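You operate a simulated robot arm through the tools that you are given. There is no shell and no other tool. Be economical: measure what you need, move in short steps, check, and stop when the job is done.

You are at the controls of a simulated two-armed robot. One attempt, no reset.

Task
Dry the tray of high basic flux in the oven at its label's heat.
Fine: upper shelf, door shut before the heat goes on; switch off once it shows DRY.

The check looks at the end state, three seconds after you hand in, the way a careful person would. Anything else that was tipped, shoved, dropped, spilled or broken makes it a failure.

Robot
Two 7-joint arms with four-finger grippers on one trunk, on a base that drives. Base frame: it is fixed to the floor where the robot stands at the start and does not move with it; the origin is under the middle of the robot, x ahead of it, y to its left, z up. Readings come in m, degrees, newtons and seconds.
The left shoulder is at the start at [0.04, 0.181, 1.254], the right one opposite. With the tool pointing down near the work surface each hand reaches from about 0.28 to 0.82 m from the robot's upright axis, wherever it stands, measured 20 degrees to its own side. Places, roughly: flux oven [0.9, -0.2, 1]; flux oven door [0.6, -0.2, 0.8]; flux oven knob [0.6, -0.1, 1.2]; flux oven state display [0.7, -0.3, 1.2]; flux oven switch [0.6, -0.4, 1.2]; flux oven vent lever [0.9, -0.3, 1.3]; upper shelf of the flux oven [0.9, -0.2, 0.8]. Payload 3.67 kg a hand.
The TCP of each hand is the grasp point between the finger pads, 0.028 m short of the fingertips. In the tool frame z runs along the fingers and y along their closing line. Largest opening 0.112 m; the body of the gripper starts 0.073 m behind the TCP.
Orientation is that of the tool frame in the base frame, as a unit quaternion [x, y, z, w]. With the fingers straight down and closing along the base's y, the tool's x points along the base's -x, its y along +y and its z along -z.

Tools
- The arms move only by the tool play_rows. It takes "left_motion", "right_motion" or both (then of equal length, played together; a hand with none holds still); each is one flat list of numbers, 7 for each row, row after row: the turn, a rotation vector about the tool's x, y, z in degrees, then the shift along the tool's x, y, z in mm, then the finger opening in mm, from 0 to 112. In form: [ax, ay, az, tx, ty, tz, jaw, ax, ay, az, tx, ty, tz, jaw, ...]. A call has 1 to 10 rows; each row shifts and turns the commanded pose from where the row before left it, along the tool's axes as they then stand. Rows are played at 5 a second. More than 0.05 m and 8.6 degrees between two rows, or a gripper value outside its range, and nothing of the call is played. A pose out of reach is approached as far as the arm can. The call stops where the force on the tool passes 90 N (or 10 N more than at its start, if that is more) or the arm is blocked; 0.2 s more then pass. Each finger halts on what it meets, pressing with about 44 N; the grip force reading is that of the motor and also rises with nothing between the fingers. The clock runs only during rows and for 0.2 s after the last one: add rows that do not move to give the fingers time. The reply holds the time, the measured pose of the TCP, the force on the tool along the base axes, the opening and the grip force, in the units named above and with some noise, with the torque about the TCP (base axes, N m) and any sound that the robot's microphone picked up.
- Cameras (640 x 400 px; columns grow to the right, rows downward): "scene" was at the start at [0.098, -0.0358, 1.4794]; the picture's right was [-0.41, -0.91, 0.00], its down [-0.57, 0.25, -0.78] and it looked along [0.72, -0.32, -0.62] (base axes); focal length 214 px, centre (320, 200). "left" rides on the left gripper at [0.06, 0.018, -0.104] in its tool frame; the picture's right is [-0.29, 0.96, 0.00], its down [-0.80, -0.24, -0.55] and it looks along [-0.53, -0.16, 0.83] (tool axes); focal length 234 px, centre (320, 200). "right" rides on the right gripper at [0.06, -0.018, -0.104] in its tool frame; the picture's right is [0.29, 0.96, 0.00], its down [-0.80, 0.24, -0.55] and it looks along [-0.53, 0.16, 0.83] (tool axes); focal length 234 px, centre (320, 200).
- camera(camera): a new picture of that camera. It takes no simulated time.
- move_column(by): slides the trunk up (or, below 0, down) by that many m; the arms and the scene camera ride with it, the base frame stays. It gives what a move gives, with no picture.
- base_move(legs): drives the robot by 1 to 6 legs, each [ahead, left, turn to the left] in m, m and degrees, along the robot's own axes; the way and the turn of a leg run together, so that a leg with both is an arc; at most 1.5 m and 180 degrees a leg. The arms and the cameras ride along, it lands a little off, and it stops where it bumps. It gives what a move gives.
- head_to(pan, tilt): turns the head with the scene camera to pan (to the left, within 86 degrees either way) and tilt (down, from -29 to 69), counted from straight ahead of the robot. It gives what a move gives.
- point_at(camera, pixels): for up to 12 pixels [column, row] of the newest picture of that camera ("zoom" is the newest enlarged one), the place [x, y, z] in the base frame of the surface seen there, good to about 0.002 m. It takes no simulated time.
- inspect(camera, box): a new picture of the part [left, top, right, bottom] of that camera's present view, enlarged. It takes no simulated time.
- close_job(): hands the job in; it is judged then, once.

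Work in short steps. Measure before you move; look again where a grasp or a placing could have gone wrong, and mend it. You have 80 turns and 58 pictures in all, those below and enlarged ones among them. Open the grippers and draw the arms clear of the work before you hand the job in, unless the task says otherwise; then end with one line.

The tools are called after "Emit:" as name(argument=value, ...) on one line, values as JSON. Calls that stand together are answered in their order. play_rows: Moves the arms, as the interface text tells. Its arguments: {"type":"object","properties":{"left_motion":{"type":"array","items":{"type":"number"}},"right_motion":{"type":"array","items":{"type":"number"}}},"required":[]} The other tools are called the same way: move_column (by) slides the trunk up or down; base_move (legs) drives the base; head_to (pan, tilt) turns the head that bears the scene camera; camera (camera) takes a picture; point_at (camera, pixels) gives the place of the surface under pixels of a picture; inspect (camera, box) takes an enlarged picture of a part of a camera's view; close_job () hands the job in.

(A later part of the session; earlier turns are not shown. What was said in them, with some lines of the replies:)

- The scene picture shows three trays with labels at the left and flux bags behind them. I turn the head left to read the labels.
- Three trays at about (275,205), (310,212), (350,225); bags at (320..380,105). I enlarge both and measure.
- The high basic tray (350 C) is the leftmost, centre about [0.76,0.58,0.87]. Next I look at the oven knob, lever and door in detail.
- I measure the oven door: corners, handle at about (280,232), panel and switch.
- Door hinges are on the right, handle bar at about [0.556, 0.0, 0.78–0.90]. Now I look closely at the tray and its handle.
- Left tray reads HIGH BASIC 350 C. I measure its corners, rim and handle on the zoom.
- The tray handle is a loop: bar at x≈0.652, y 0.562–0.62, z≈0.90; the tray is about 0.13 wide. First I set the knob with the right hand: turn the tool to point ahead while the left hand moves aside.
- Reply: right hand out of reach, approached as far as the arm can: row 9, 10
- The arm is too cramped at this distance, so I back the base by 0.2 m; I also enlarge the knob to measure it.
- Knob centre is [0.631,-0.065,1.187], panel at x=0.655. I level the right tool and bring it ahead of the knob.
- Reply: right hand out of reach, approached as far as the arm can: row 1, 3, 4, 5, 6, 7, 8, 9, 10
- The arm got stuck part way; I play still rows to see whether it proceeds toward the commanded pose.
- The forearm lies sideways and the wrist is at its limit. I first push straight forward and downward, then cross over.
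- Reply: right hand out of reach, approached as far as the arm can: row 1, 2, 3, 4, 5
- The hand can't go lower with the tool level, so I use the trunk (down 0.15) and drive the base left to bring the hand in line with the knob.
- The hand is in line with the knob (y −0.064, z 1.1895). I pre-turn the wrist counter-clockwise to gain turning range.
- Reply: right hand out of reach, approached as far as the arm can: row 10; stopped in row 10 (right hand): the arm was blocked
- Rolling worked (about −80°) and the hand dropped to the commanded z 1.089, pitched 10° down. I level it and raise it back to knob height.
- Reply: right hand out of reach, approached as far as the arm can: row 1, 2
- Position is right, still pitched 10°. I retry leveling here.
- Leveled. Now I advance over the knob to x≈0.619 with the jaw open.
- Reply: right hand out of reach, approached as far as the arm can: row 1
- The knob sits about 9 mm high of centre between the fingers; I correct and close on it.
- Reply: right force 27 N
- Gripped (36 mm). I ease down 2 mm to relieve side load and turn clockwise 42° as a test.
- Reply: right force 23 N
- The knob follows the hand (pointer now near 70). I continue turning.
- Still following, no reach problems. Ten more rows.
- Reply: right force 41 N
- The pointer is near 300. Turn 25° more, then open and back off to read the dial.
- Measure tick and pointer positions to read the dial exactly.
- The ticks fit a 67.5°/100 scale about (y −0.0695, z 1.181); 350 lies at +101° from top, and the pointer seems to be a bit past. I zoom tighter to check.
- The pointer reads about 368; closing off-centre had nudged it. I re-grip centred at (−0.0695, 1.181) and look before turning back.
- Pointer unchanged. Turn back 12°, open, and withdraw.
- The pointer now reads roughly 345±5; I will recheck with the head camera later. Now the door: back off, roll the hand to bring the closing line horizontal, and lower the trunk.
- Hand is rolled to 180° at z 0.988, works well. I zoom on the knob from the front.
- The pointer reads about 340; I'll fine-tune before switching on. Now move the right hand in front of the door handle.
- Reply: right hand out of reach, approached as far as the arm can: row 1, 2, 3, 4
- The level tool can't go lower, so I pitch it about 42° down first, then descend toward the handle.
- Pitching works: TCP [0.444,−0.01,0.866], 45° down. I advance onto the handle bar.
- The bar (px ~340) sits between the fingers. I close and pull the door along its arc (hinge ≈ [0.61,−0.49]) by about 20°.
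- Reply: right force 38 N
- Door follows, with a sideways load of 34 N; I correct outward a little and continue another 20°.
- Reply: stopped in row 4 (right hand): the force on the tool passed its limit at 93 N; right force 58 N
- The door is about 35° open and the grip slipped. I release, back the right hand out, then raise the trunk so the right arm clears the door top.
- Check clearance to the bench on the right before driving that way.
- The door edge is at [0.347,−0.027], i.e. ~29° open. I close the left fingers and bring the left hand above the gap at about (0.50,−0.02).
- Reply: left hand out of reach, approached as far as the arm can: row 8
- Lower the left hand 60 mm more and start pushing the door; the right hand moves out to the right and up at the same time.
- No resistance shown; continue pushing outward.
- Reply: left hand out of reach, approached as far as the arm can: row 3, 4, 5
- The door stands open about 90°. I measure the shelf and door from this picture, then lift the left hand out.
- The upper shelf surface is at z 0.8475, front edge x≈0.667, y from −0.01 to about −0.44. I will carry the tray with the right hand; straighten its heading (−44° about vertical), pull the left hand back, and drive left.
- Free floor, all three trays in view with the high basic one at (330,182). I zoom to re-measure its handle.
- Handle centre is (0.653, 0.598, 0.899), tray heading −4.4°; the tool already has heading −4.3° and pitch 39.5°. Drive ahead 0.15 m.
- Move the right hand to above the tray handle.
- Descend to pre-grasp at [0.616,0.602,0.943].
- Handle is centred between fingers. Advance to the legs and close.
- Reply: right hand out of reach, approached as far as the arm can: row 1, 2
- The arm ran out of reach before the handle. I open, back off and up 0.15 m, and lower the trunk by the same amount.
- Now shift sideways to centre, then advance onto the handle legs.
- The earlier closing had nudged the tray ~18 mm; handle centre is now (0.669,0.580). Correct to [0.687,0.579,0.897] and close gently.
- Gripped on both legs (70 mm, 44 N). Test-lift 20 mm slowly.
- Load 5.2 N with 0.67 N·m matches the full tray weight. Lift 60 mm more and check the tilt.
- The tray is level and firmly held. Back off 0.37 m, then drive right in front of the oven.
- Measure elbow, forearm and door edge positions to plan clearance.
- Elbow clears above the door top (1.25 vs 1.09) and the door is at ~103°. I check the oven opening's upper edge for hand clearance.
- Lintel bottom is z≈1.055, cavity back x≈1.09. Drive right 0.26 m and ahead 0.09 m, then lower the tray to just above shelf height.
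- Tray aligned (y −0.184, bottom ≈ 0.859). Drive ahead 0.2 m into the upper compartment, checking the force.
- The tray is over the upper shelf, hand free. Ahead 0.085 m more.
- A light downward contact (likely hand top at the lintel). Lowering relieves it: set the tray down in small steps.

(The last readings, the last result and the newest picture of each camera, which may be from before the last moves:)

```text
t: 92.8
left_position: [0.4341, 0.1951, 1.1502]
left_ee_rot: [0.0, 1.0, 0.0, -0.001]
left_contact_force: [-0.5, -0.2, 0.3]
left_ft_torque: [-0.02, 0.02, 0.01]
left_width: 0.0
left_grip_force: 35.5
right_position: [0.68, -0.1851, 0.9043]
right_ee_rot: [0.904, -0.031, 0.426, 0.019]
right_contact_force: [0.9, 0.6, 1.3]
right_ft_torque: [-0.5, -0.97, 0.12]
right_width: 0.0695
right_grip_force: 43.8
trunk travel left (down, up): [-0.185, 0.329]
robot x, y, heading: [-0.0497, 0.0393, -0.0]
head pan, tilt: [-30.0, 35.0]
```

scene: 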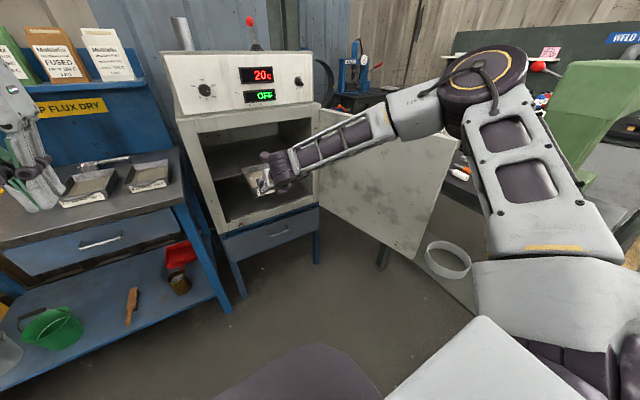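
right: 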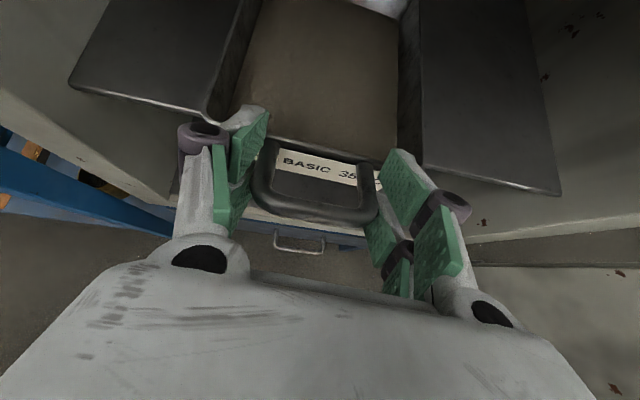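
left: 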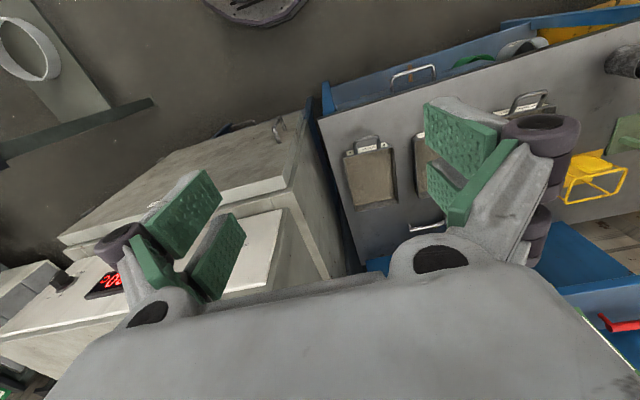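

The tray is touching the shelf; lower a few mm more until load is off.

Emit:
play_rows(right_motion=[0, 0, 0, -2.3, 0, 1.9, 50, 0, 0, 0, -1.5, 0, 1.3, 50, 0, 0, 0, 0, 0, 0, 50])

Emit:
camera(camera="right")

Emit:
point_at(camera="right", pixels=[[300, 120], [320, 30], [130, 90], [520, 180], [320, 210], [270, 160], [380, 170], [100, 60]])

```text
t: 93.5
left_position: [0.4339, 0.1959, 1.1501]
left_ee_rot: [0.001, 1.0, 0.0, -0.001]
left_contact_force: [0.7, -0.3, 0.7]
left_ft_torque: [0.02, -0.01, 0.01]
left_width: 0.0001
left_grip_force: 35.9
right_position: [0.6807, -0.1832, 0.899]
right_ee_rot: [0.904, -0.031, 0.426, 0.018]
right_contact_force: [-1.7, 2.3, 3.6]
right_ft_torque: [0.8, -1.5, 0.71]
right_width: 0.0694
right_grip_force: 43.9
trunk travel left (down, up): [-0.185, 0.329]
robot x, y, heading: [-0.0546, 0.0383, -0.2]
head pan, tilt: [-30.0, 35.0]
```

```text
9 pictures are left
```

right: 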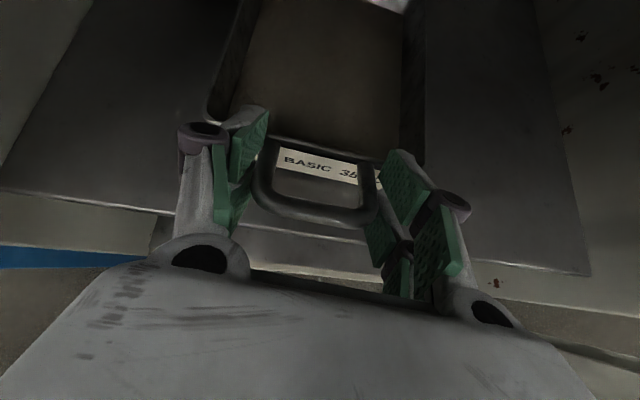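

```text
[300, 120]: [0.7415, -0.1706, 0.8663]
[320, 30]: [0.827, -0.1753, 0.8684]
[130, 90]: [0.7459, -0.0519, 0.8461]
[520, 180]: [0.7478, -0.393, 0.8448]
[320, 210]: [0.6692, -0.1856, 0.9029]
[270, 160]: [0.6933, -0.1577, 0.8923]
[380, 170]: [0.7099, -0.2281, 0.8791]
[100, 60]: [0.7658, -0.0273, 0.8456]
```

The tray is seated on the shelf (flux z≈0.867, shelf 0.846). Open and drive straight back.

Emit:
play_rows(right_motion=[0, 0, 0, 0, 0, 0, 80, 0, 0, 0, 0, 0, 0, 108, 0, 0, 0, 0, 0, 0, 108])

Emit:
base_move(legs=[[-0.3, 0, 0]])

Emit:
camera(camera="right")

```text
t: 94.3
left_position: [0.4352, 0.1947, 1.1509]
left_ee_rot: [0.001, 1.0, -0.001, -0.001]
left_contact_force: [0.1, 0.1, 0.2]
left_ft_torque: [0.0, 0.02, 0.03]
left_width: 0.0003
left_grip_force: 35.6
right_position: [0.6807, -0.1847, 0.898]
right_ee_rot: [0.904, -0.032, 0.425, 0.02]
right_contact_force: [-0.1, -0.4, 0.6]
right_ft_torque: [-0.05, 0.02, 0.02]
right_width: 0.1081
right_grip_force: 0.0
trunk travel left (down, up): [-0.185, 0.329]
robot x, y, heading: [-0.0537, 0.0381, -0.1]
head pan, tilt: [-30.0, 35.0]
```

```text
t: 96.4
left_position: [0.1351, 0.1949, 1.1516]
left_ee_rot: [0.0, 1.0, 0.0, 0.0]
left_contact_force: [0.0, 0.7, 0.5]
left_ft_torque: [0.01, -0.01, -0.02]
left_width: 0.0
left_grip_force: 35.6
right_position: [0.3824, -0.1845, 0.899]
right_ee_rot: [0.904, -0.031, 0.426, 0.019]
right_contact_force: [0.5, 0.1, 0.2]
right_ft_torque: [-0.02, -0.01, 0.0]
right_width: 0.1078
right_grip_force: 0.1
trunk travel left (down, up): [-0.185, 0.329]
robot x, y, heading: [-0.3486, 0.0412, 0.0]
head pan, tilt: [-30.0, 35.0]
```

```text
8 pictures are left
```

right: 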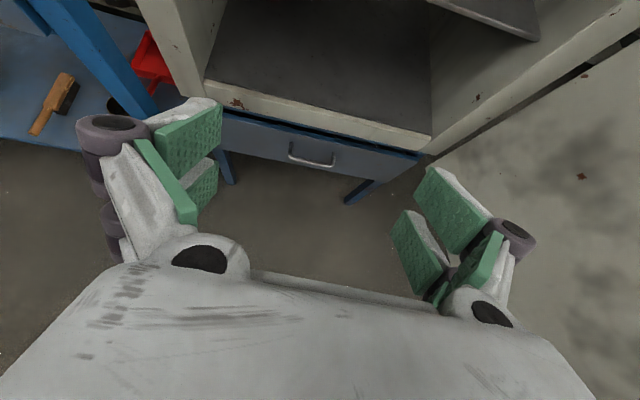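

The tray is released on the upper shelf. To shut the door I raise the hand over the door, go to its outer side, and lower again.

Emit:
play_rows(right_motion=[0, 0, 0, 0, 0, 0, 60, 0, 0, 0, 0, 0, 0, 20, 0, 0, 0, 0, 0, 0, 0, 0, 0, 0, 0, 0, 0, 0])

Emit:
move_column(by=0.32)

Emit:
base_move(legs=[[-0.12, -0.55, 0]])

Emit:
move_column(by=-0.32)

```text
t: 97.4
left_position: [0.1365, 0.1955, 1.1493]
left_ee_rot: [0.001, 1.0, 0.0, -0.002]
left_contact_force: [-0.2, 0.0, 0.6]
left_ft_torque: [0.0, -0.03, 0.04]
left_width: 0.0
left_grip_force: 35.5
right_position: [0.3832, -0.1848, 0.8975]
right_ee_rot: [0.904, -0.031, 0.426, 0.018]
right_contact_force: [0.2, -0.2, 0.2]
right_ft_torque: [0.01, 0.03, 0.04]
right_width: 0.0
right_grip_force: 16.9
trunk travel left (down, up): [-0.185, 0.329]
robot x, y, heading: [-0.349, 0.0396, 0.1]
head pan, tilt: [-30.0, 35.0]
```

```text
t: 100.6
left_position: [0.1371, 0.1954, 1.4688]
left_ee_rot: [0.0, 1.0, 0.0, 0.0]
left_contact_force: [-0.7, -0.9, 0.1]
left_ft_torque: [-0.04, 0.0, 0.0]
left_width: 0.0001
left_grip_force: 35.9
right_position: [0.3839, -0.1837, 1.2165]
right_ee_rot: [0.904, -0.031, 0.426, 0.019]
right_contact_force: [0.3, -0.8, 0.3]
right_ft_torque: [0.0, -0.02, -0.01]
right_width: 0.0002
right_grip_force: 35.5
trunk travel left (down, up): [-0.505, 0.009]
robot x, y, heading: [-0.3474, 0.043, 0.1]
head pan, tilt: [-30.0, 35.0]
```

```text
t: 103.9
left_position: [0.017, -0.3635, 1.4685]
left_ee_rot: [0.005, 1.0, -0.001, -0.001]
left_contact_force: [-0.6, 0.1, -0.8]
left_ft_torque: [-0.05, 0.03, -0.02]
left_width: 0.0
left_grip_force: 35.7
right_position: [0.2611, -0.746, 1.2172]
right_ee_rot: [0.904, -0.034, 0.425, 0.021]
right_contact_force: [0.5, -0.3, -0.3]
right_ft_torque: [-0.05, -0.03, -0.01]
right_width: 0.0002
right_grip_force: 35.7
trunk travel left (down, up): [-0.505, 0.009]
robot x, y, heading: [-0.4708, -0.5177, -0.7]
head pan, tilt: [-30.0, 35.0]
```

```text
t: 106.2
left_position: [0.0109, -0.3346, 1.2072]
left_ee_rot: [-0.01, 1.0, -0.008, 0.005]
left_contact_force: [-0.5, 1.0, 0.0]
left_ft_torque: [-0.08, -0.05, -0.02]
left_width: 0.0
left_grip_force: 35.9
right_position: [0.2901, -0.696, 1.1234]
right_ee_rot: [0.848, -0.016, 0.53, 0.006]
right_contact_force: [1.0, 0.7, 0.3]
right_ft_torque: [0.0, -0.01, 0.01]
right_width: 0.0002
right_grip_force: 35.8
trunk travel left (down, up): [-0.242, 0.272]
robot x, y, heading: [-0.4594, -0.5164, 1.3]
head pan, tilt: [-30.0, 35.0]
stopped: the arm was blocked; the commanded pose is now the measured one
```

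The arm was blocked while lowering; I look at what it touches.

Emit:
head_to(pan=-35, tilt=40)

Emit:
camera(camera="scene")

Emit:
point_at(camera="scene", pixels=[[300, 150], [330, 160], [350, 180], [370, 200], [400, 130], [450, 120], [500, 60], [250, 200], [280, 220], [300, 250]])

```text
t: 106.9
left_position: [0.0128, -0.3356, 1.2075]
left_ee_rot: [-0.01, 1.0, -0.007, 0.005]
left_contact_force: [0.8, 0.0, 0.5]
left_ft_torque: [-0.01, -0.01, 0.02]
left_width: 0.0
left_grip_force: 35.7
right_position: [0.2905, -0.6994, 1.1202]
right_ee_rot: [0.85, -0.019, 0.527, 0.009]
right_contact_force: [-0.7, -0.3, -0.1]
right_ft_torque: [-0.01, -0.01, 0.01]
right_width: 0.0003
right_grip_force: 35.3
trunk travel left (down, up): [-0.242, 0.272]
robot x, y, heading: [-0.4585, -0.5193, 1.3]
head pan, tilt: [-35.0, 40.0]
```

```text
7 pictures are left
```

scene: 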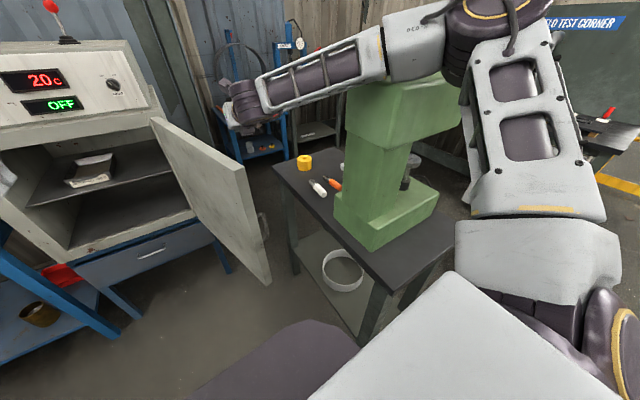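

```text
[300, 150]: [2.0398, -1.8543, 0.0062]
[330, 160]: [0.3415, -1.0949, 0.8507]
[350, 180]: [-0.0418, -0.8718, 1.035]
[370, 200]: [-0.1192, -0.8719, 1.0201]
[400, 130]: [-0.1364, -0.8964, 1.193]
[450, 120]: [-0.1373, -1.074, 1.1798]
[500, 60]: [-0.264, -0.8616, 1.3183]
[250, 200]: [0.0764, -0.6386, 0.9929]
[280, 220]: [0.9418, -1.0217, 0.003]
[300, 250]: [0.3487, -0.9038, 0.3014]
```

The forearm had come down on the green machine at the right (top ≈1.2). I raise the trunk clear, point the right hand straight down and lower only the hand on the outer side of the door.

Emit:
move_column(by=0.17)

Emit:
play_rows(right_motion=[0, -8, 0, 0, 5, 0, 0, 0, -8, 0, 0, 5, 0, 0, 0, -8, 0, 0, 5, 0, 0, 0, -8, 0, 0, 5, 0, 0, 0, -8, 0, 0, 5, 0, 0, 0, -8, 0, 0, 0, 0, 0, 0, -8, 0, 0, 0, 0, 0, 0, -8, 0, 0, 0, 0, 0])

Emit:
play_rows(right_motion=[0, 0, 0, 0, 0, 40, 0, 0, 0, 0, 0, 0, 40, 0, 0, 0, 0, 0, 0, 40, 0, 0, 0, 0, 0, 0, 40, 0, 0, 0, 0, 0, 0, 40, 0, 0, 0, 0, 0, 0, 40, 0, 0, 0, 0, 0, 0, 40, 0, 0, 0, 0, 0, 0, 30, 0])

```text
t: 108.8
left_position: [0.0237, -0.3527, 1.3758]
left_ee_rot: [-0.01, 1.0, 0.001, -0.001]
left_contact_force: [0.0, 0.3, -0.1]
left_ft_torque: [-0.03, -0.02, -0.01]
left_width: 0.0
left_grip_force: 35.3
right_position: [0.3002, -0.7186, 1.2694]
right_ee_rot: [0.856, -0.025, 0.517, 0.005]
right_contact_force: [0.5, -0.5, -1.2]
right_ft_torque: [-0.03, -0.03, 0.01]
right_width: 0.0002
right_grip_force: 35.9
trunk travel left (down, up): [-0.412, 0.102]
robot x, y, heading: [-0.4574, -0.5151, 1.0]
head pan, tilt: [-35.0, 40.0]
```

```text
t: 110.6
left_position: [0.0238, -0.3513, 1.3752]
left_ee_rot: [-0.01, 1.0, 0.0, -0.002]
left_contact_force: [0.6, -0.3, -0.5]
left_ft_torque: [0.03, 0.01, 0.03]
left_width: 0.0001
left_grip_force: 35.8
right_position: [0.2349, -0.7759, 1.2556]
right_ee_rot: [1.0, -0.023, -0.015, -0.009]
right_contact_force: [0.0, 0.5, -0.1]
right_ft_torque: [-0.02, -0.02, -0.03]
right_width: 0.0
right_grip_force: 35.5
right hand out of reach, approached as far as the arm can: row 6, 7, 8
trunk travel left (down, up): [-0.412, 0.102]
robot x, y, heading: [-0.4612, -0.5192, 1.1]
head pan, tilt: [-35.0, 40.0]
```

```text
t: 112.4
left_position: [0.0242, -0.3529, 1.3763]
left_ee_rot: [-0.01, 1.0, -0.001, -0.001]
left_contact_force: [0.7, -0.1, 0.3]
left_ft_torque: [-0.01, 0.03, -0.02]
left_width: 0.0002
left_grip_force: 35.3
right_position: [0.1844, -0.7865, 0.967]
right_ee_rot: [1.0, -0.023, -0.013, -0.011]
right_contact_force: [-0.1, -0.7, 0.6]
right_ft_torque: [0.01, 0.02, 0.02]
right_width: 0.0
right_grip_force: 35.6
right hand out of reach, approached as far as the arm can: row 5, 6, 7, 8
trunk travel left (down, up): [-0.412, 0.102]
robot x, y, heading: [-0.4581, -0.5162, 1.3]
head pan, tilt: [-35.0, 40.0]
```

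The hand is outside the door at [0.184,−0.787,0.967]. Sweep the door shut by driving left-ahead, then ahead.

Emit:
base_move(legs=[[0.12, 0.52, 0], [0.26, 0, 0]])

Emit:
camera(camera="scene")

Emit:
point_at(camera="scene", pixels=[[200, 180], [240, 200], [200, 220], [260, 150], [150, 200], [300, 220]])

```text
t: 116.9
left_position: [0.3537, 0.1806, 1.3742]
left_ee_rot: [-0.01, 1.0, 0.0, -0.002]
left_contact_force: [-1.0, -0.2, 0.2]
left_ft_torque: [0.0, 0.01, 0.0]
left_width: 0.0003
left_grip_force: 35.9
right_position: [0.5057, -0.2534, 0.9667]
right_ee_rot: [0.999, -0.021, -0.023, -0.009]
right_contact_force: [-1.7, -1.6, -1.0]
right_ft_torque: [0.07, -0.26, 0.01]
right_width: 0.0
right_grip_force: 35.4
trunk travel left (down, up): [-0.412, 0.102]
robot x, y, heading: [-0.1308, 0.0213, 0.8]
head pan, tilt: [-35.0, 40.0]
stopped in leg 2: the force on the tool passed its limit at 176 N (the readings are from after the stop); the commanded pose is now the measured one
```

```text
6 pictures are left
```

scene: 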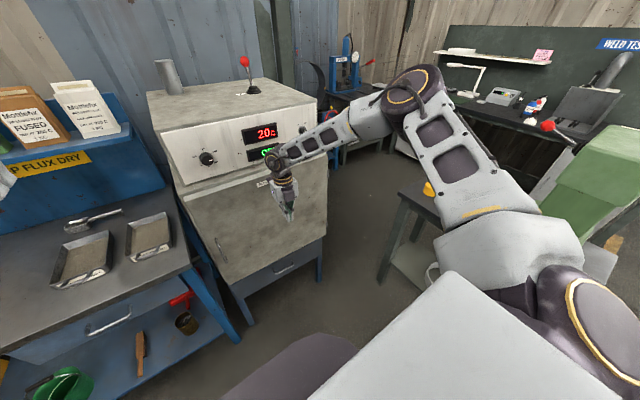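

```text
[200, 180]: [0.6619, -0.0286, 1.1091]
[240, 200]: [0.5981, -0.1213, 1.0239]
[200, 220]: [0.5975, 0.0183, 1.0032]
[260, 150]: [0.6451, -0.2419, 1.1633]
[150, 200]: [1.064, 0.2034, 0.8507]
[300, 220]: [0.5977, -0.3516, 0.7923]
```

The door is shut (face at x≈0.598 all over). Now back off, raise the hand, level the tool and lower the trunk to knob/switch height.

Emit:
base_move(legs=[[-0.16, 0, -0.8]])

Emit:
play_rows(right_motion=[0, 0, 0, 0, 0, -45, 20, 0, 0, 0, 0, 0, -45, 40, 0, 0, 0, 0, 0, -45, 60, 0, 0, 0, 0, 0, -45, 60, 0, 0, 0, 0, 0, -45, 60, 0, 0, 0, 0, 0, -45, 60, 0, 0, 0, 0, 0, -45, 60, 0, 0, 0, 0, 0, -45, 60, 0, 0, 0, 0, 0, -40, 60])

Emit:
play_rows(right_motion=[0, 8.5, 0, 0, 0, 0, 60, 0, 8.5, 0, 0, 0, 0, 60, 0, 8.5, 0, 0, 0, 0, 60, 0, 8.5, 0, 0, 0, 0, 60, 0, 8.5, 0, 0, 0, 0, 60, 0, 8.5, 0, 0, 0, 0, 60, 0, 8.5, 0, 0, 0, 0, 60, 0, 8.5, 0, 0, 0, 0, 60, 0, 8.5, 0, 0, 0, 0, 60, 0, 8.5, 0, 0, 0, 0, 60])

Emit:
move_column(by=-0.187)

```text
t: 118.3
left_position: [0.2009, 0.1748, 1.3729]
left_ee_rot: [-0.005, 1.0, 0.001, -0.004]
left_contact_force: [-0.2, 0.2, -0.3]
left_ft_torque: [-0.03, 0.04, -0.01]
left_width: 0.0
left_grip_force: 36.1
right_position: [0.3457, -0.2623, 0.9645]
right_ee_rot: [0.999, -0.028, -0.024, -0.009]
right_contact_force: [0.6, -1.0, 0.1]
right_ft_torque: [0.02, 0.04, -0.03]
right_width: 0.0003
right_grip_force: 35.5
trunk travel left (down, up): [-0.412, 0.102]
robot x, y, heading: [-0.2874, 0.0153, 0.1]
head pan, tilt: [-35.0, 40.0]
```

```text
t: 120.3
left_position: [0.1976, 0.1732, 1.3732]
left_ee_rot: [-0.003, 1.0, 0.002, -0.004]
left_contact_force: [0.8, -0.4, -0.1]
left_ft_torque: [0.0, 0.03, 0.01]
left_width: 0.0
left_grip_force: 36.0
right_position: [0.364, -0.2721, 1.3656]
right_ee_rot: [0.999, -0.028, -0.024, -0.009]
right_contact_force: [1.3, -0.9, 0.8]
right_ft_torque: [0.02, -0.02, -0.02]
right_width: 0.0603
right_grip_force: 0.0
trunk travel left (down, up): [-0.412, 0.102]
robot x, y, heading: [-0.2883, 0.0175, 0.3]
head pan, tilt: [-35.0, 40.0]
```

```text
t: 122.5
left_position: [0.1983, 0.1721, 1.374]
left_ee_rot: [-0.003, 1.0, 0.001, -0.002]
left_contact_force: [0.7, 0.5, 1.3]
left_ft_torque: [0.02, -0.01, -0.02]
left_width: 0.0
left_grip_force: 35.1
right_position: [0.3623, -0.271, 1.3661]
right_ee_rot: [0.751, -0.028, 0.659, 0.011]
right_contact_force: [0.6, 0.9, 0.7]
right_ft_torque: [0.0, 0.0, -0.01]
right_width: 0.0598
right_grip_force: 0.0
trunk travel left (down, up): [-0.412, 0.102]
robot x, y, heading: [-0.2865, 0.0169, 0.1]
head pan, tilt: [-35.0, 40.0]
```

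```text
t: 124.6
left_position: [0.1963, 0.173, 1.189]
left_ee_rot: [-0.005, 1.0, 0.001, -0.002]
left_contact_force: [0.4, -0.3, 0.1]
left_ft_torque: [0.04, 0.02, -0.01]
left_width: 0.0001
left_grip_force: 35.3
right_position: [0.3616, -0.2716, 1.181]
right_ee_rot: [0.752, -0.027, 0.658, 0.012]
right_contact_force: [0.4, -0.1, -0.1]
right_ft_torque: [0.04, 0.0, 0.01]
right_width: 0.06
right_grip_force: 0.1
trunk travel left (down, up): [-0.225, 0.289]
robot x, y, heading: [-0.2884, 0.0141, 0.3]
head pan, tilt: [-35.0, 40.0]
```

Level the tool fully and drive so the hand stands in front of the knob.

Emit:
play_rows(right_motion=[3, 0, 0, 0, 0, 0, 60, 0, 7.5, 0, 0, 0, 0, 60, 0, 0, 0, 0, 0, 0, 60])

Emit:
base_move(legs=[[0.165, 0.203, 0]])

```text
t: 125.4
left_position: [0.1977, 0.1735, 1.1877]
left_ee_rot: [-0.005, 1.0, 0.0, -0.002]
left_contact_force: [-0.3, -0.2, 0.4]
left_ft_torque: [-0.01, 0.01, 0.0]
left_width: 0.0
left_grip_force: 36.1
right_position: [0.362, -0.2713, 1.1799]
right_ee_rot: [0.729, -0.01, 0.684, -0.008]
right_contact_force: [0.2, 0.3, 0.9]
right_ft_torque: [-0.04, 0.0, 0.0]
right_width: 0.0599
right_grip_force: 0.0
right hand out of reach, approached as far as the arm can: row 2
trunk travel left (down, up): [-0.225, 0.289]
robot x, y, heading: [-0.2899, 0.0167, 0.2]
head pan, tilt: [-35.0, 40.0]
```

```text
t: 127.2
left_position: [0.3603, 0.3769, 1.1873]
left_ee_rot: [-0.002, 1.0, 0.001, -0.002]
left_contact_force: [0.4, 0.3, 0.4]
left_ft_torque: [-0.02, 0.03, -0.02]
left_width: 0.0
left_grip_force: 36.1
right_position: [0.523, -0.0675, 1.1782]
right_ee_rot: [0.73, -0.012, 0.683, -0.006]
right_contact_force: [0.8, 0.5, 0.0]
right_ft_torque: [0.01, 0.02, 0.02]
right_width: 0.0598
right_grip_force: 0.0
trunk travel left (down, up): [-0.225, 0.289]
robot x, y, heading: [-0.1257, 0.2249, 0.0]
head pan, tilt: [-35.0, 40.0]
```

Approach the knob centred, grip, turn +6° clockwise, release, and back off; then read the dial.

Emit:
play_rows(right_motion=[0, 0, 0, 9.2, 1.2, 10, 60, 0, 0, 0, 0, 0, 44, 60, 0, 0, 0, 0, 0, 43, 60, 0, 0, 0, 0, 0, 0, 40, 0, 0, 0, 0, 0, 0, 28, 0, 0, 0, 0, 0, 0, 28, 0, 0, 6, 0, 0, 0, 28, 0, 0, 0, 0, 0, 0, 28, 0, 0, 0, 0, 0, 0, 60, 0, 0, 0, 0, 0, 0, 60])

Emit:
play_rows(right_motion=[0, 0, 0, 0, 0, -45, 60, 0, 0, 0, 0, 0, -45, 60])

Emit:
inspect(camera="right", box=[270, 70, 366, 166])

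```text
t: 129.4
left_position: [0.3597, 0.3765, 1.1875]
left_ee_rot: [-0.001, 1.0, 0.0, -0.002]
left_contact_force: [-0.7, 0.6, 0.0]
left_ft_torque: [0.0, 0.0, -0.01]
left_width: 0.0
left_grip_force: 35.8
right_position: [0.6189, -0.069, 1.1829]
right_ee_rot: [0.728, -0.049, 0.682, -0.041]
right_contact_force: [-0.8, 0.3, 0.0]
right_ft_torque: [0.01, 0.01, 0.06]
right_width: 0.06
right_grip_force: 0.1
trunk travel left (down, up): [-0.225, 0.289]
robot x, y, heading: [-0.1283, 0.2227, -0.0]
head pan, tilt: [-35.0, 40.0]
```

```text
t: 130.0
left_position: [0.3583, 0.3765, 1.1877]
left_ee_rot: [-0.001, 1.0, 0.0, -0.001]
left_contact_force: [-0.8, 0.5, 0.2]
left_ft_torque: [0.04, -0.01, 0.02]
left_width: 0.0
left_grip_force: 35.6
right_position: [0.5273, -0.0719, 1.1885]
right_ee_rot: [0.728, -0.049, 0.682, -0.042]
right_contact_force: [0.0, 0.0, -0.2]
right_ft_torque: [-0.03, -0.01, 0.0]
right_width: 0.0601
right_grip_force: 0.0
trunk travel left (down, up): [-0.225, 0.289]
robot x, y, heading: [-0.1279, 0.2213, 0.4]
head pan, tilt: [-35.0, 40.0]
```

```text
4.17 times, centred on (318, 118) of right
```

zoom: 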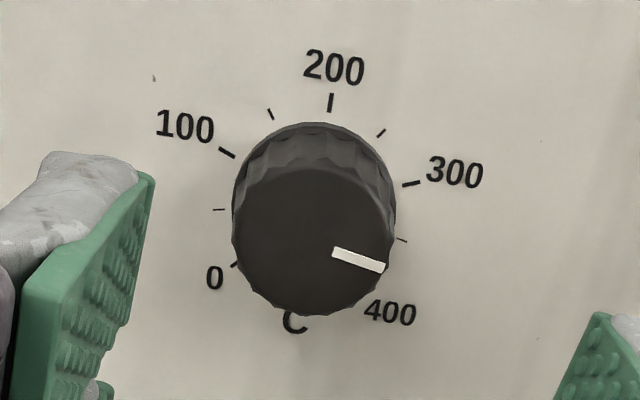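

The pointer slope (18°) matches the 350 tick direction: set at 350. Drive right 0.34 m to the heat switch and look.

Emit:
base_move(legs=[[0, -0.338, 0]])

Emit:
inspect(camera="right", box=[250, 50, 390, 180])

Emit:
point_at(camera="zoom", pixels=[[320, 200], [300, 150], [310, 175], [320, 225], [330, 250], [290, 200], [350, 200], [320, 275], [310, 120], [280, 150]])

```text
t: 132.3
left_position: [0.3605, 0.043, 1.1879]
left_ee_rot: [-0.002, 1.0, 0.001, -0.002]
left_contact_force: [0.3, -0.4, -0.5]
left_ft_torque: [0.04, 0.01, 0.01]
left_width: 0.0
left_grip_force: 35.3
right_position: [0.5286, -0.405, 1.1887]
right_ee_rot: [0.728, -0.05, 0.682, -0.042]
right_contact_force: [0.4, -1.0, 0.0]
right_ft_torque: [0.02, -0.01, 0.01]
right_width: 0.0599
right_grip_force: 0.1
trunk travel left (down, up): [-0.225, 0.289]
robot x, y, heading: [-0.1276, -0.1128, 0.1]
head pan, tilt: [-35.0, 40.0]
```

```text
3.08 times, centred on (320, 115) of right
```

zoom: 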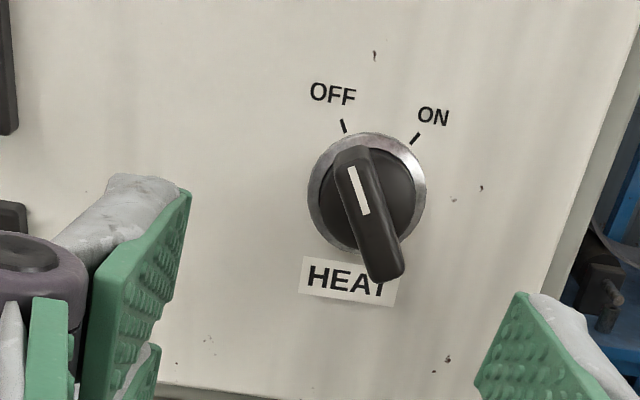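

```text
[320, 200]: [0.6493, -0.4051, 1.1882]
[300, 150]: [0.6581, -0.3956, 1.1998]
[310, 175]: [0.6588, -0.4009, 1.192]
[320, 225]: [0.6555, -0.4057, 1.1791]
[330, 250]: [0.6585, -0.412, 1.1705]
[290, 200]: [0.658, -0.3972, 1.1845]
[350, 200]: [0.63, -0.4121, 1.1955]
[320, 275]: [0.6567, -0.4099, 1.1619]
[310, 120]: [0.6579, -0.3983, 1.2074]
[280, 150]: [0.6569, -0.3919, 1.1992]
```

Switch axis ≈ (y −0.416, z 1.193), bar points to OFF (−30°), ON at +30°. I align the fingers across the bar, approach, grip, turn 60° clockwise, and look at the display.

Emit:
play_rows(right_motion=[0, 0, 0, 11.3, 9, 0, 60, 0, 0, -7.5, 0, 0, 0, 60, 0, 0, -7.5, 0, 0, 0, 60, 0, 0, -7.5, 0, 0, 0, 60, 0, 0, -7.5, 0, 0, 0, 60, 0, 0, -7.5, 0, 0, 0, 60, 0, 0, 0, 0, 0, 44, 60, 0, 0, 0, 0, 0, 43, 60, 0, 0, 0, 0, 0, 0, 60])

Emit:
play_rows(right_motion=[0, 0, 0, 0, 0, 0, 40, 0, 0, 0, 0, 0, 0, 20, 0, 0, 0, 0, 0, 0, 5, 0, 0, 8.5, 0, 0, 0, 5, 0, 0, 8.5, 0, 0, 0, 5, 0, 0, 8.5, 0, 0, 0, 5, 0, 0, 8.5, 0, 0, 0, 5, 0, 0, 8.5, 0, 0, 0, 5, 0, 0, 8.5, 0, 0, 0, 5, 0, 0, 8.5, 0, 0, 0, 5])

Emit:
head_to(pan=-18, tilt=14)

Emit:
camera(camera="scene")

```text
t: 134.3
left_position: [0.36, 0.0431, 1.1882]
left_ee_rot: [-0.001, 1.0, 0.001, -0.002]
left_contact_force: [0.1, 0.0, 0.5]
left_ft_torque: [-0.03, -0.02, 0.01]
left_width: 0.0001
left_grip_force: 35.4
right_position: [0.615, -0.4163, 1.1931]
right_ee_rot: [0.705, 0.188, 0.66, 0.179]
right_contact_force: [-1.0, 0.2, 0.3]
right_ft_torque: [0.01, 0.01, -0.02]
right_width: 0.0602
right_grip_force: 0.0
trunk travel left (down, up): [-0.225, 0.289]
robot x, y, heading: [-0.1306, -0.1119, 0.1]
head pan, tilt: [-35.0, 40.0]
```

```text
t: 136.5
left_position: [0.3602, 0.0405, 1.1886]
left_ee_rot: [-0.001, 1.0, 0.002, -0.003]
left_contact_force: [0.0, -0.3, 1.0]
left_ft_torque: [0.03, 0.0, 0.02]
left_width: 0.0001
left_grip_force: 35.4
right_position: [0.6169, -0.4198, 1.1924]
right_ee_rot: [0.704, -0.191, 0.662, -0.171]
right_contact_force: [5.1, -19.8, 11.0]
right_ft_torque: [-0.03, 0.52, 0.7]
right_width: 0.0112
right_grip_force: 45.0
trunk travel left (down, up): [-0.225, 0.289]
robot x, y, heading: [-0.1281, -0.1111, 0.1]
head pan, tilt: [-35.0, 40.0]
```

```text
t: 137.4
left_position: [0.3588, 0.0408, 1.1878]
left_ee_rot: [-0.002, 1.0, 0.002, -0.003]
left_contact_force: [0.5, -0.7, -0.7]
left_ft_torque: [0.02, 0.02, 0.03]
left_width: 0.0
left_grip_force: 35.8
right_position: [0.6163, -0.4195, 1.1933]
right_ee_rot: [0.705, -0.189, 0.662, -0.171]
right_contact_force: [3.9, -21.1, 10.2]
right_ft_torque: [-0.05, -1.19, -0.35]
right_width: 0.0112
right_grip_force: 45.6
trunk travel left (down, up): [-0.225, 0.289]
robot x, y, heading: [-0.1288, -0.1152, -0.1]
head pan, tilt: [-18.0, 14.0]
```

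```text
3 pictures are left
```

scene: 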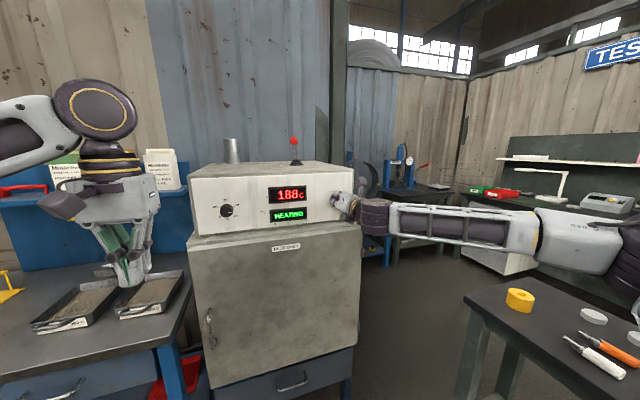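

It shows HEATING, 188 C. I wait about 4.4 s and look.

Emit:
play_rows(right_motion=[0, 0, 0, 0, 0, 0, 5, 0, 0, 0, 0, 0, 0, 5, 0, 0, 0, 0, 0, 0, 5, 0, 0, 0, 0, 0, 0, 5, 0, 0, 0, 0, 0, 0, 5, 0, 0, 0, 0, 0, 0, 5, 0, 0, 0, 0, 0, 0, 5, 0, 0, 0, 0, 0, 0, 5, 0, 0, 0, 0, 0, 0, 5, 0, 0, 0, 0, 0, 0, 5])

Emit:
play_rows(right_motion=[0, 0, 0, 0, 0, 0, 5, 0, 0, 0, 0, 0, 0, 5, 0, 0, 0, 0, 0, 0, 5, 0, 0, 0, 0, 0, 0, 5, 0, 0, 0, 0, 0, 0, 5, 0, 0, 0, 0, 0, 0, 5, 0, 0, 0, 0, 0, 0, 5, 0, 0, 0, 0, 0, 0, 5, 0, 0, 0, 0, 0, 0, 5, 0, 0, 0, 0, 0, 0, 5])

Emit:
inspect(camera="scene", box=[200, 170, 370, 235])

```text
t: 139.6
left_position: [0.3596, 0.041, 1.1891]
left_ee_rot: [-0.002, 1.0, 0.002, -0.003]
left_contact_force: [0.1, -0.6, -0.7]
left_ft_torque: [0.0, 0.02, -0.02]
left_width: 0.0
left_grip_force: 36.1
right_position: [0.6174, -0.4199, 1.1927]
right_ee_rot: [0.705, -0.19, 0.662, -0.171]
right_contact_force: [4.5, -20.9, 12.0]
right_ft_torque: [-0.06, -0.52, 0.0]
right_width: 0.0111
right_grip_force: 45.0
trunk travel left (down, up): [-0.225, 0.289]
robot x, y, heading: [-0.1299, -0.1121, -0.0]
head pan, tilt: [-18.0, 14.0]
```

```text
t: 141.8
left_position: [0.3595, 0.0404, 1.189]
left_ee_rot: [-0.001, 1.0, 0.002, -0.003]
left_contact_force: [-0.5, 0.7, 0.2]
left_ft_torque: [0.0, 0.0, -0.01]
left_width: 0.0
left_grip_force: 35.7
right_position: [0.6167, -0.4187, 1.193]
right_ee_rot: [0.705, -0.189, 0.662, -0.171]
right_contact_force: [4.4, -22.3, 11.4]
right_ft_torque: [-0.08, -0.54, 0.02]
right_width: 0.0113
right_grip_force: 44.6
trunk travel left (down, up): [-0.225, 0.289]
robot x, y, heading: [-0.1303, -0.1122, -0.1]
head pan, tilt: [-18.0, 14.0]
```

```text
3.76 times, centred on (285, 202) of scene
```

zoom: 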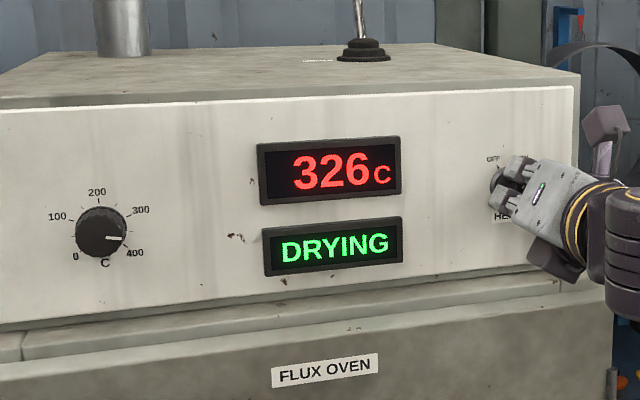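

DRYING at 326 C and rising toward 350. Wait about 9 s more, then look.

Emit:
play_rows(right_motion=[0, 0, 0, 0, 0, 0, 5, 0, 0, 0, 0, 0, 0, 5, 0, 0, 0, 0, 0, 0, 5, 0, 0, 0, 0, 0, 0, 5, 0, 0, 0, 0, 0, 0, 5, 0, 0, 0, 0, 0, 0, 5, 0, 0, 0, 0, 0, 0, 5, 0, 0, 0, 0, 0, 0, 5, 0, 0, 0, 0, 0, 0, 5, 0, 0, 0, 0, 0, 0, 5])

Emit:
play_rows(right_motion=[0, 0, 0, 0, 0, 0, 5, 0, 0, 0, 0, 0, 0, 5, 0, 0, 0, 0, 0, 0, 5, 0, 0, 0, 0, 0, 0, 5, 0, 0, 0, 0, 0, 0, 5, 0, 0, 0, 0, 0, 0, 5, 0, 0, 0, 0, 0, 0, 5, 0, 0, 0, 0, 0, 0, 5, 0, 0, 0, 0, 0, 0, 5, 0, 0, 0, 0, 0, 0, 5])

Emit:
play_rows(right_motion=[0, 0, 0, 0, 0, 0, 5, 0, 0, 0, 0, 0, 0, 5, 0, 0, 0, 0, 0, 0, 5, 0, 0, 0, 0, 0, 0, 5, 0, 0, 0, 0, 0, 0, 5, 0, 0, 0, 0, 0, 0, 5, 0, 0, 0, 0, 0, 0, 5, 0, 0, 0, 0, 0, 0, 5, 0, 0, 0, 0, 0, 0, 5, 0, 0, 0, 0, 0, 0, 5])

Emit:
play_rows(right_motion=[0, 0, 0, 0, 0, 0, 5, 0, 0, 0, 0, 0, 0, 5, 0, 0, 0, 0, 0, 0, 5, 0, 0, 0, 0, 0, 0, 5, 0, 0, 0, 0, 0, 0, 5, 0, 0, 0, 0, 0, 0, 5, 0, 0, 0, 0, 0, 0, 5, 0, 0, 0, 0, 0, 0, 5, 0, 0, 0, 0, 0, 0, 5, 0, 0, 0, 0, 0, 0, 5])

Emit:
inspect(camera="scene", box=[200, 170, 370, 235])

```text
t: 144.0
left_position: [0.3595, 0.0401, 1.1893]
left_ee_rot: [-0.002, 1.0, 0.002, -0.002]
left_contact_force: [-0.4, 0.2, 0.0]
left_ft_torque: [-0.04, -0.02, 0.0]
left_width: 0.0
left_grip_force: 35.6
right_position: [0.6162, -0.4194, 1.1926]
right_ee_rot: [0.705, -0.189, 0.662, -0.172]
right_contact_force: [4.1, -21.4, 11.0]
right_ft_torque: [-0.06, -0.51, 0.03]
right_width: 0.011
right_grip_force: 44.8
trunk travel left (down, up): [-0.225, 0.289]
robot x, y, heading: [-0.1317, -0.1117, -0.1]
head pan, tilt: [-18.0, 14.0]
```

```text
t: 146.2
left_position: [0.3589, 0.0402, 1.1891]
left_ee_rot: [-0.001, 1.0, 0.001, -0.002]
left_contact_force: [-0.7, 0.1, -0.2]
left_ft_torque: [-0.02, 0.02, -0.03]
left_width: 0.0
left_grip_force: 35.7
right_position: [0.6174, -0.4198, 1.1932]
right_ee_rot: [0.705, -0.189, 0.662, -0.171]
right_contact_force: [4.2, -22.5, 11.0]
right_ft_torque: [-0.08, -0.53, 0.03]
right_width: 0.0113
right_grip_force: 45.0
trunk travel left (down, up): [-0.225, 0.289]
robot x, y, heading: [-0.1277, -0.1141, -0.0]
head pan, tilt: [-18.0, 14.0]
```

```text
t: 148.4
left_position: [0.3598, 0.0405, 1.1882]
left_ee_rot: [-0.002, 1.0, 0.002, -0.003]
left_contact_force: [0.3, 0.3, -0.3]
left_ft_torque: [0.03, 0.01, 0.01]
left_width: 0.0
left_grip_force: 35.6
right_position: [0.617, -0.4193, 1.1919]
right_ee_rot: [0.705, -0.19, 0.662, -0.171]
right_contact_force: [2.7, -22.0, 10.0]
right_ft_torque: [-0.11, -0.56, 0.02]
right_width: 0.011
right_grip_force: 45.1
trunk travel left (down, up): [-0.225, 0.289]
robot x, y, heading: [-0.1276, -0.111, 0.2]
head pan, tilt: [-18.0, 14.0]
```

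```text
t: 150.6
left_position: [0.3602, 0.0403, 1.1891]
left_ee_rot: [-0.002, 1.0, 0.001, -0.003]
left_contact_force: [-0.5, -0.2, 0.0]
left_ft_torque: [0.0, -0.04, 0.0]
left_width: 0.0001
left_grip_force: 35.7
right_position: [0.616, -0.42, 1.1943]
right_ee_rot: [0.705, -0.189, 0.662, -0.172]
right_contact_force: [3.8, -21.0, 10.4]
right_ft_torque: [-0.1, -0.56, -0.01]
right_width: 0.0112
right_grip_force: 45.1
trunk travel left (down, up): [-0.225, 0.289]
robot x, y, heading: [-0.1289, -0.1105, 0.1]
head pan, tilt: [-18.0, 14.0]
```

```text
3.76 times, centred on (285, 202) of scene
```

zoom: 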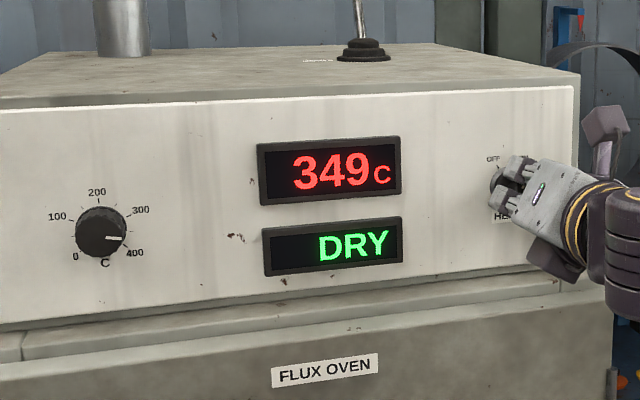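

It shows DRY at 349 C. Turn the switch back 60° to OFF, release, withdraw, and check with the last picture.

Emit:
play_rows(right_motion=[0, 0, -8.5, 0, 0, 0, 5, 0, 0, -8.5, 0, 0, 0, 5, 0, 0, -8.5, 0, 0, 0, 5, 0, 0, -8.5, 0, 0, 0, 5, 0, 0, -8.5, 0, 0, 0, 5, 0, 0, -8.5, 0, 0, 0, 5, 0, 0, -8.5, 0, 0, 0, 5, 0, 0, 0, 0, 0, 0, 5, 0, 0, 0, 0, 0, 0, 60, 0, 0, 0, 0, 0, 0, 60])

Emit:
play_rows(right_motion=[0, 0, 0, 0, 0, 0, 60, 0, 0, 0, 0, 0, -40, 60, 0, 0, 0, 0, 0, -40, 60, 0, 0, 0, 0, 0, -40, 60, 0, 0, 0, 0, 0, 0, 100], left_motion=[0, 0, 0, 0, 0, 0, 40, 0, 0, 0, 0, 0, 0, 80, 0, 0, 0, 0, 0, 0, 100, 0, 0, 0, 0, 0, 0, 100, 0, 0, 0, 0, 0, 0, 100])

Emit:
camera(camera="scene")

```text
t: 152.8
left_position: [0.3612, 0.0429, 1.1878]
left_ee_rot: [-0.001, 1.0, 0.001, -0.002]
left_contact_force: [0.1, -0.5, 0.7]
left_ft_torque: [0.03, -0.04, -0.02]
left_width: 0.0004
left_grip_force: 35.4
right_position: [0.6157, -0.4151, 1.1923]
right_ee_rot: [0.706, 0.188, 0.659, 0.178]
right_contact_force: [-1.3, 0.4, 0.8]
right_ft_torque: [-0.02, 0.02, 0.0]
right_width: 0.06
right_grip_force: 0.1
trunk travel left (down, up): [-0.225, 0.289]
robot x, y, heading: [-0.1279, -0.1091, 0.1]
head pan, tilt: [-18.0, 14.0]
```

```text
t: 154.0
left_position: [0.3613, 0.0427, 1.187]
left_ee_rot: [-0.002, 1.0, 0.001, -0.003]
left_contact_force: [-0.2, 0.1, 0.4]
left_ft_torque: [-0.02, 0.02, 0.01]
left_width: 0.1001
left_grip_force: 0.1
right_position: [0.4962, -0.4141, 1.1994]
right_ee_rot: [0.706, 0.186, 0.659, 0.18]
right_contact_force: [0.1, 0.1, -1.1]
right_ft_torque: [0.03, 0.0, -0.01]
right_width: 0.0996
right_grip_force: 0.1
trunk travel left (down, up): [-0.225, 0.289]
robot x, y, heading: [-0.1274, -0.1091, -0.0]
head pan, tilt: [-18.0, 14.0]
```

```text
0 pictures are left
5 turns are left
```

scene: 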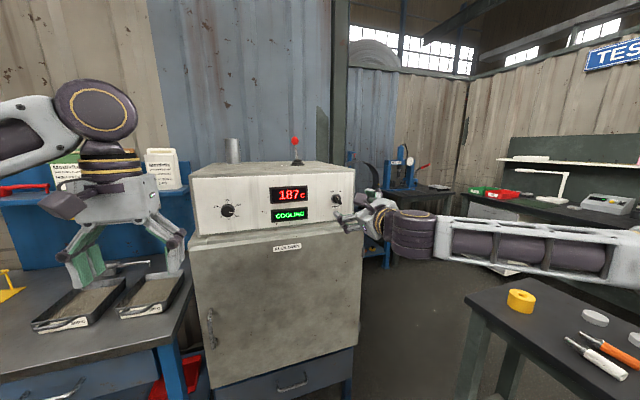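

The display shows COOLING, so the heat is off, and the door is shut. Back the robot clear and hand in.

Emit:
base_move(legs=[[-0.2, 0, 0]])

Emit:
close_job()

```text
t: 155.6
left_position: [0.1647, 0.0436, 1.1879]
left_ee_rot: [-0.003, 1.0, 0.0, -0.003]
left_contact_force: [-0.4, 0.7, 0.2]
left_ft_torque: [0.0, -0.07, 0.01]
left_width: 0.1001
left_grip_force: 0.1
right_position: [0.3018, -0.413, 1.2014]
right_ee_rot: [0.705, 0.188, 0.66, 0.179]
right_contact_force: [-0.4, -0.2, 0.0]
right_ft_torque: [0.03, -0.02, -0.04]
right_width: 0.1001
right_grip_force: 0.1
trunk travel left (down, up): [-0.225, 0.289]
robot x, y, heading: [-0.3249, -0.1094, -0.2]
head pan, tilt: [-18.0, 14.0]
```

```text
The job is handed in.
```

The high basic flux tray is on the upper shelf and was dried with the door shut at its label's 350 C (display read 349 C) until it showed DRY. The heat is now off and the arms are clear, but my right forearm came down on the green machine to the right, and I saw no sign that it moved.
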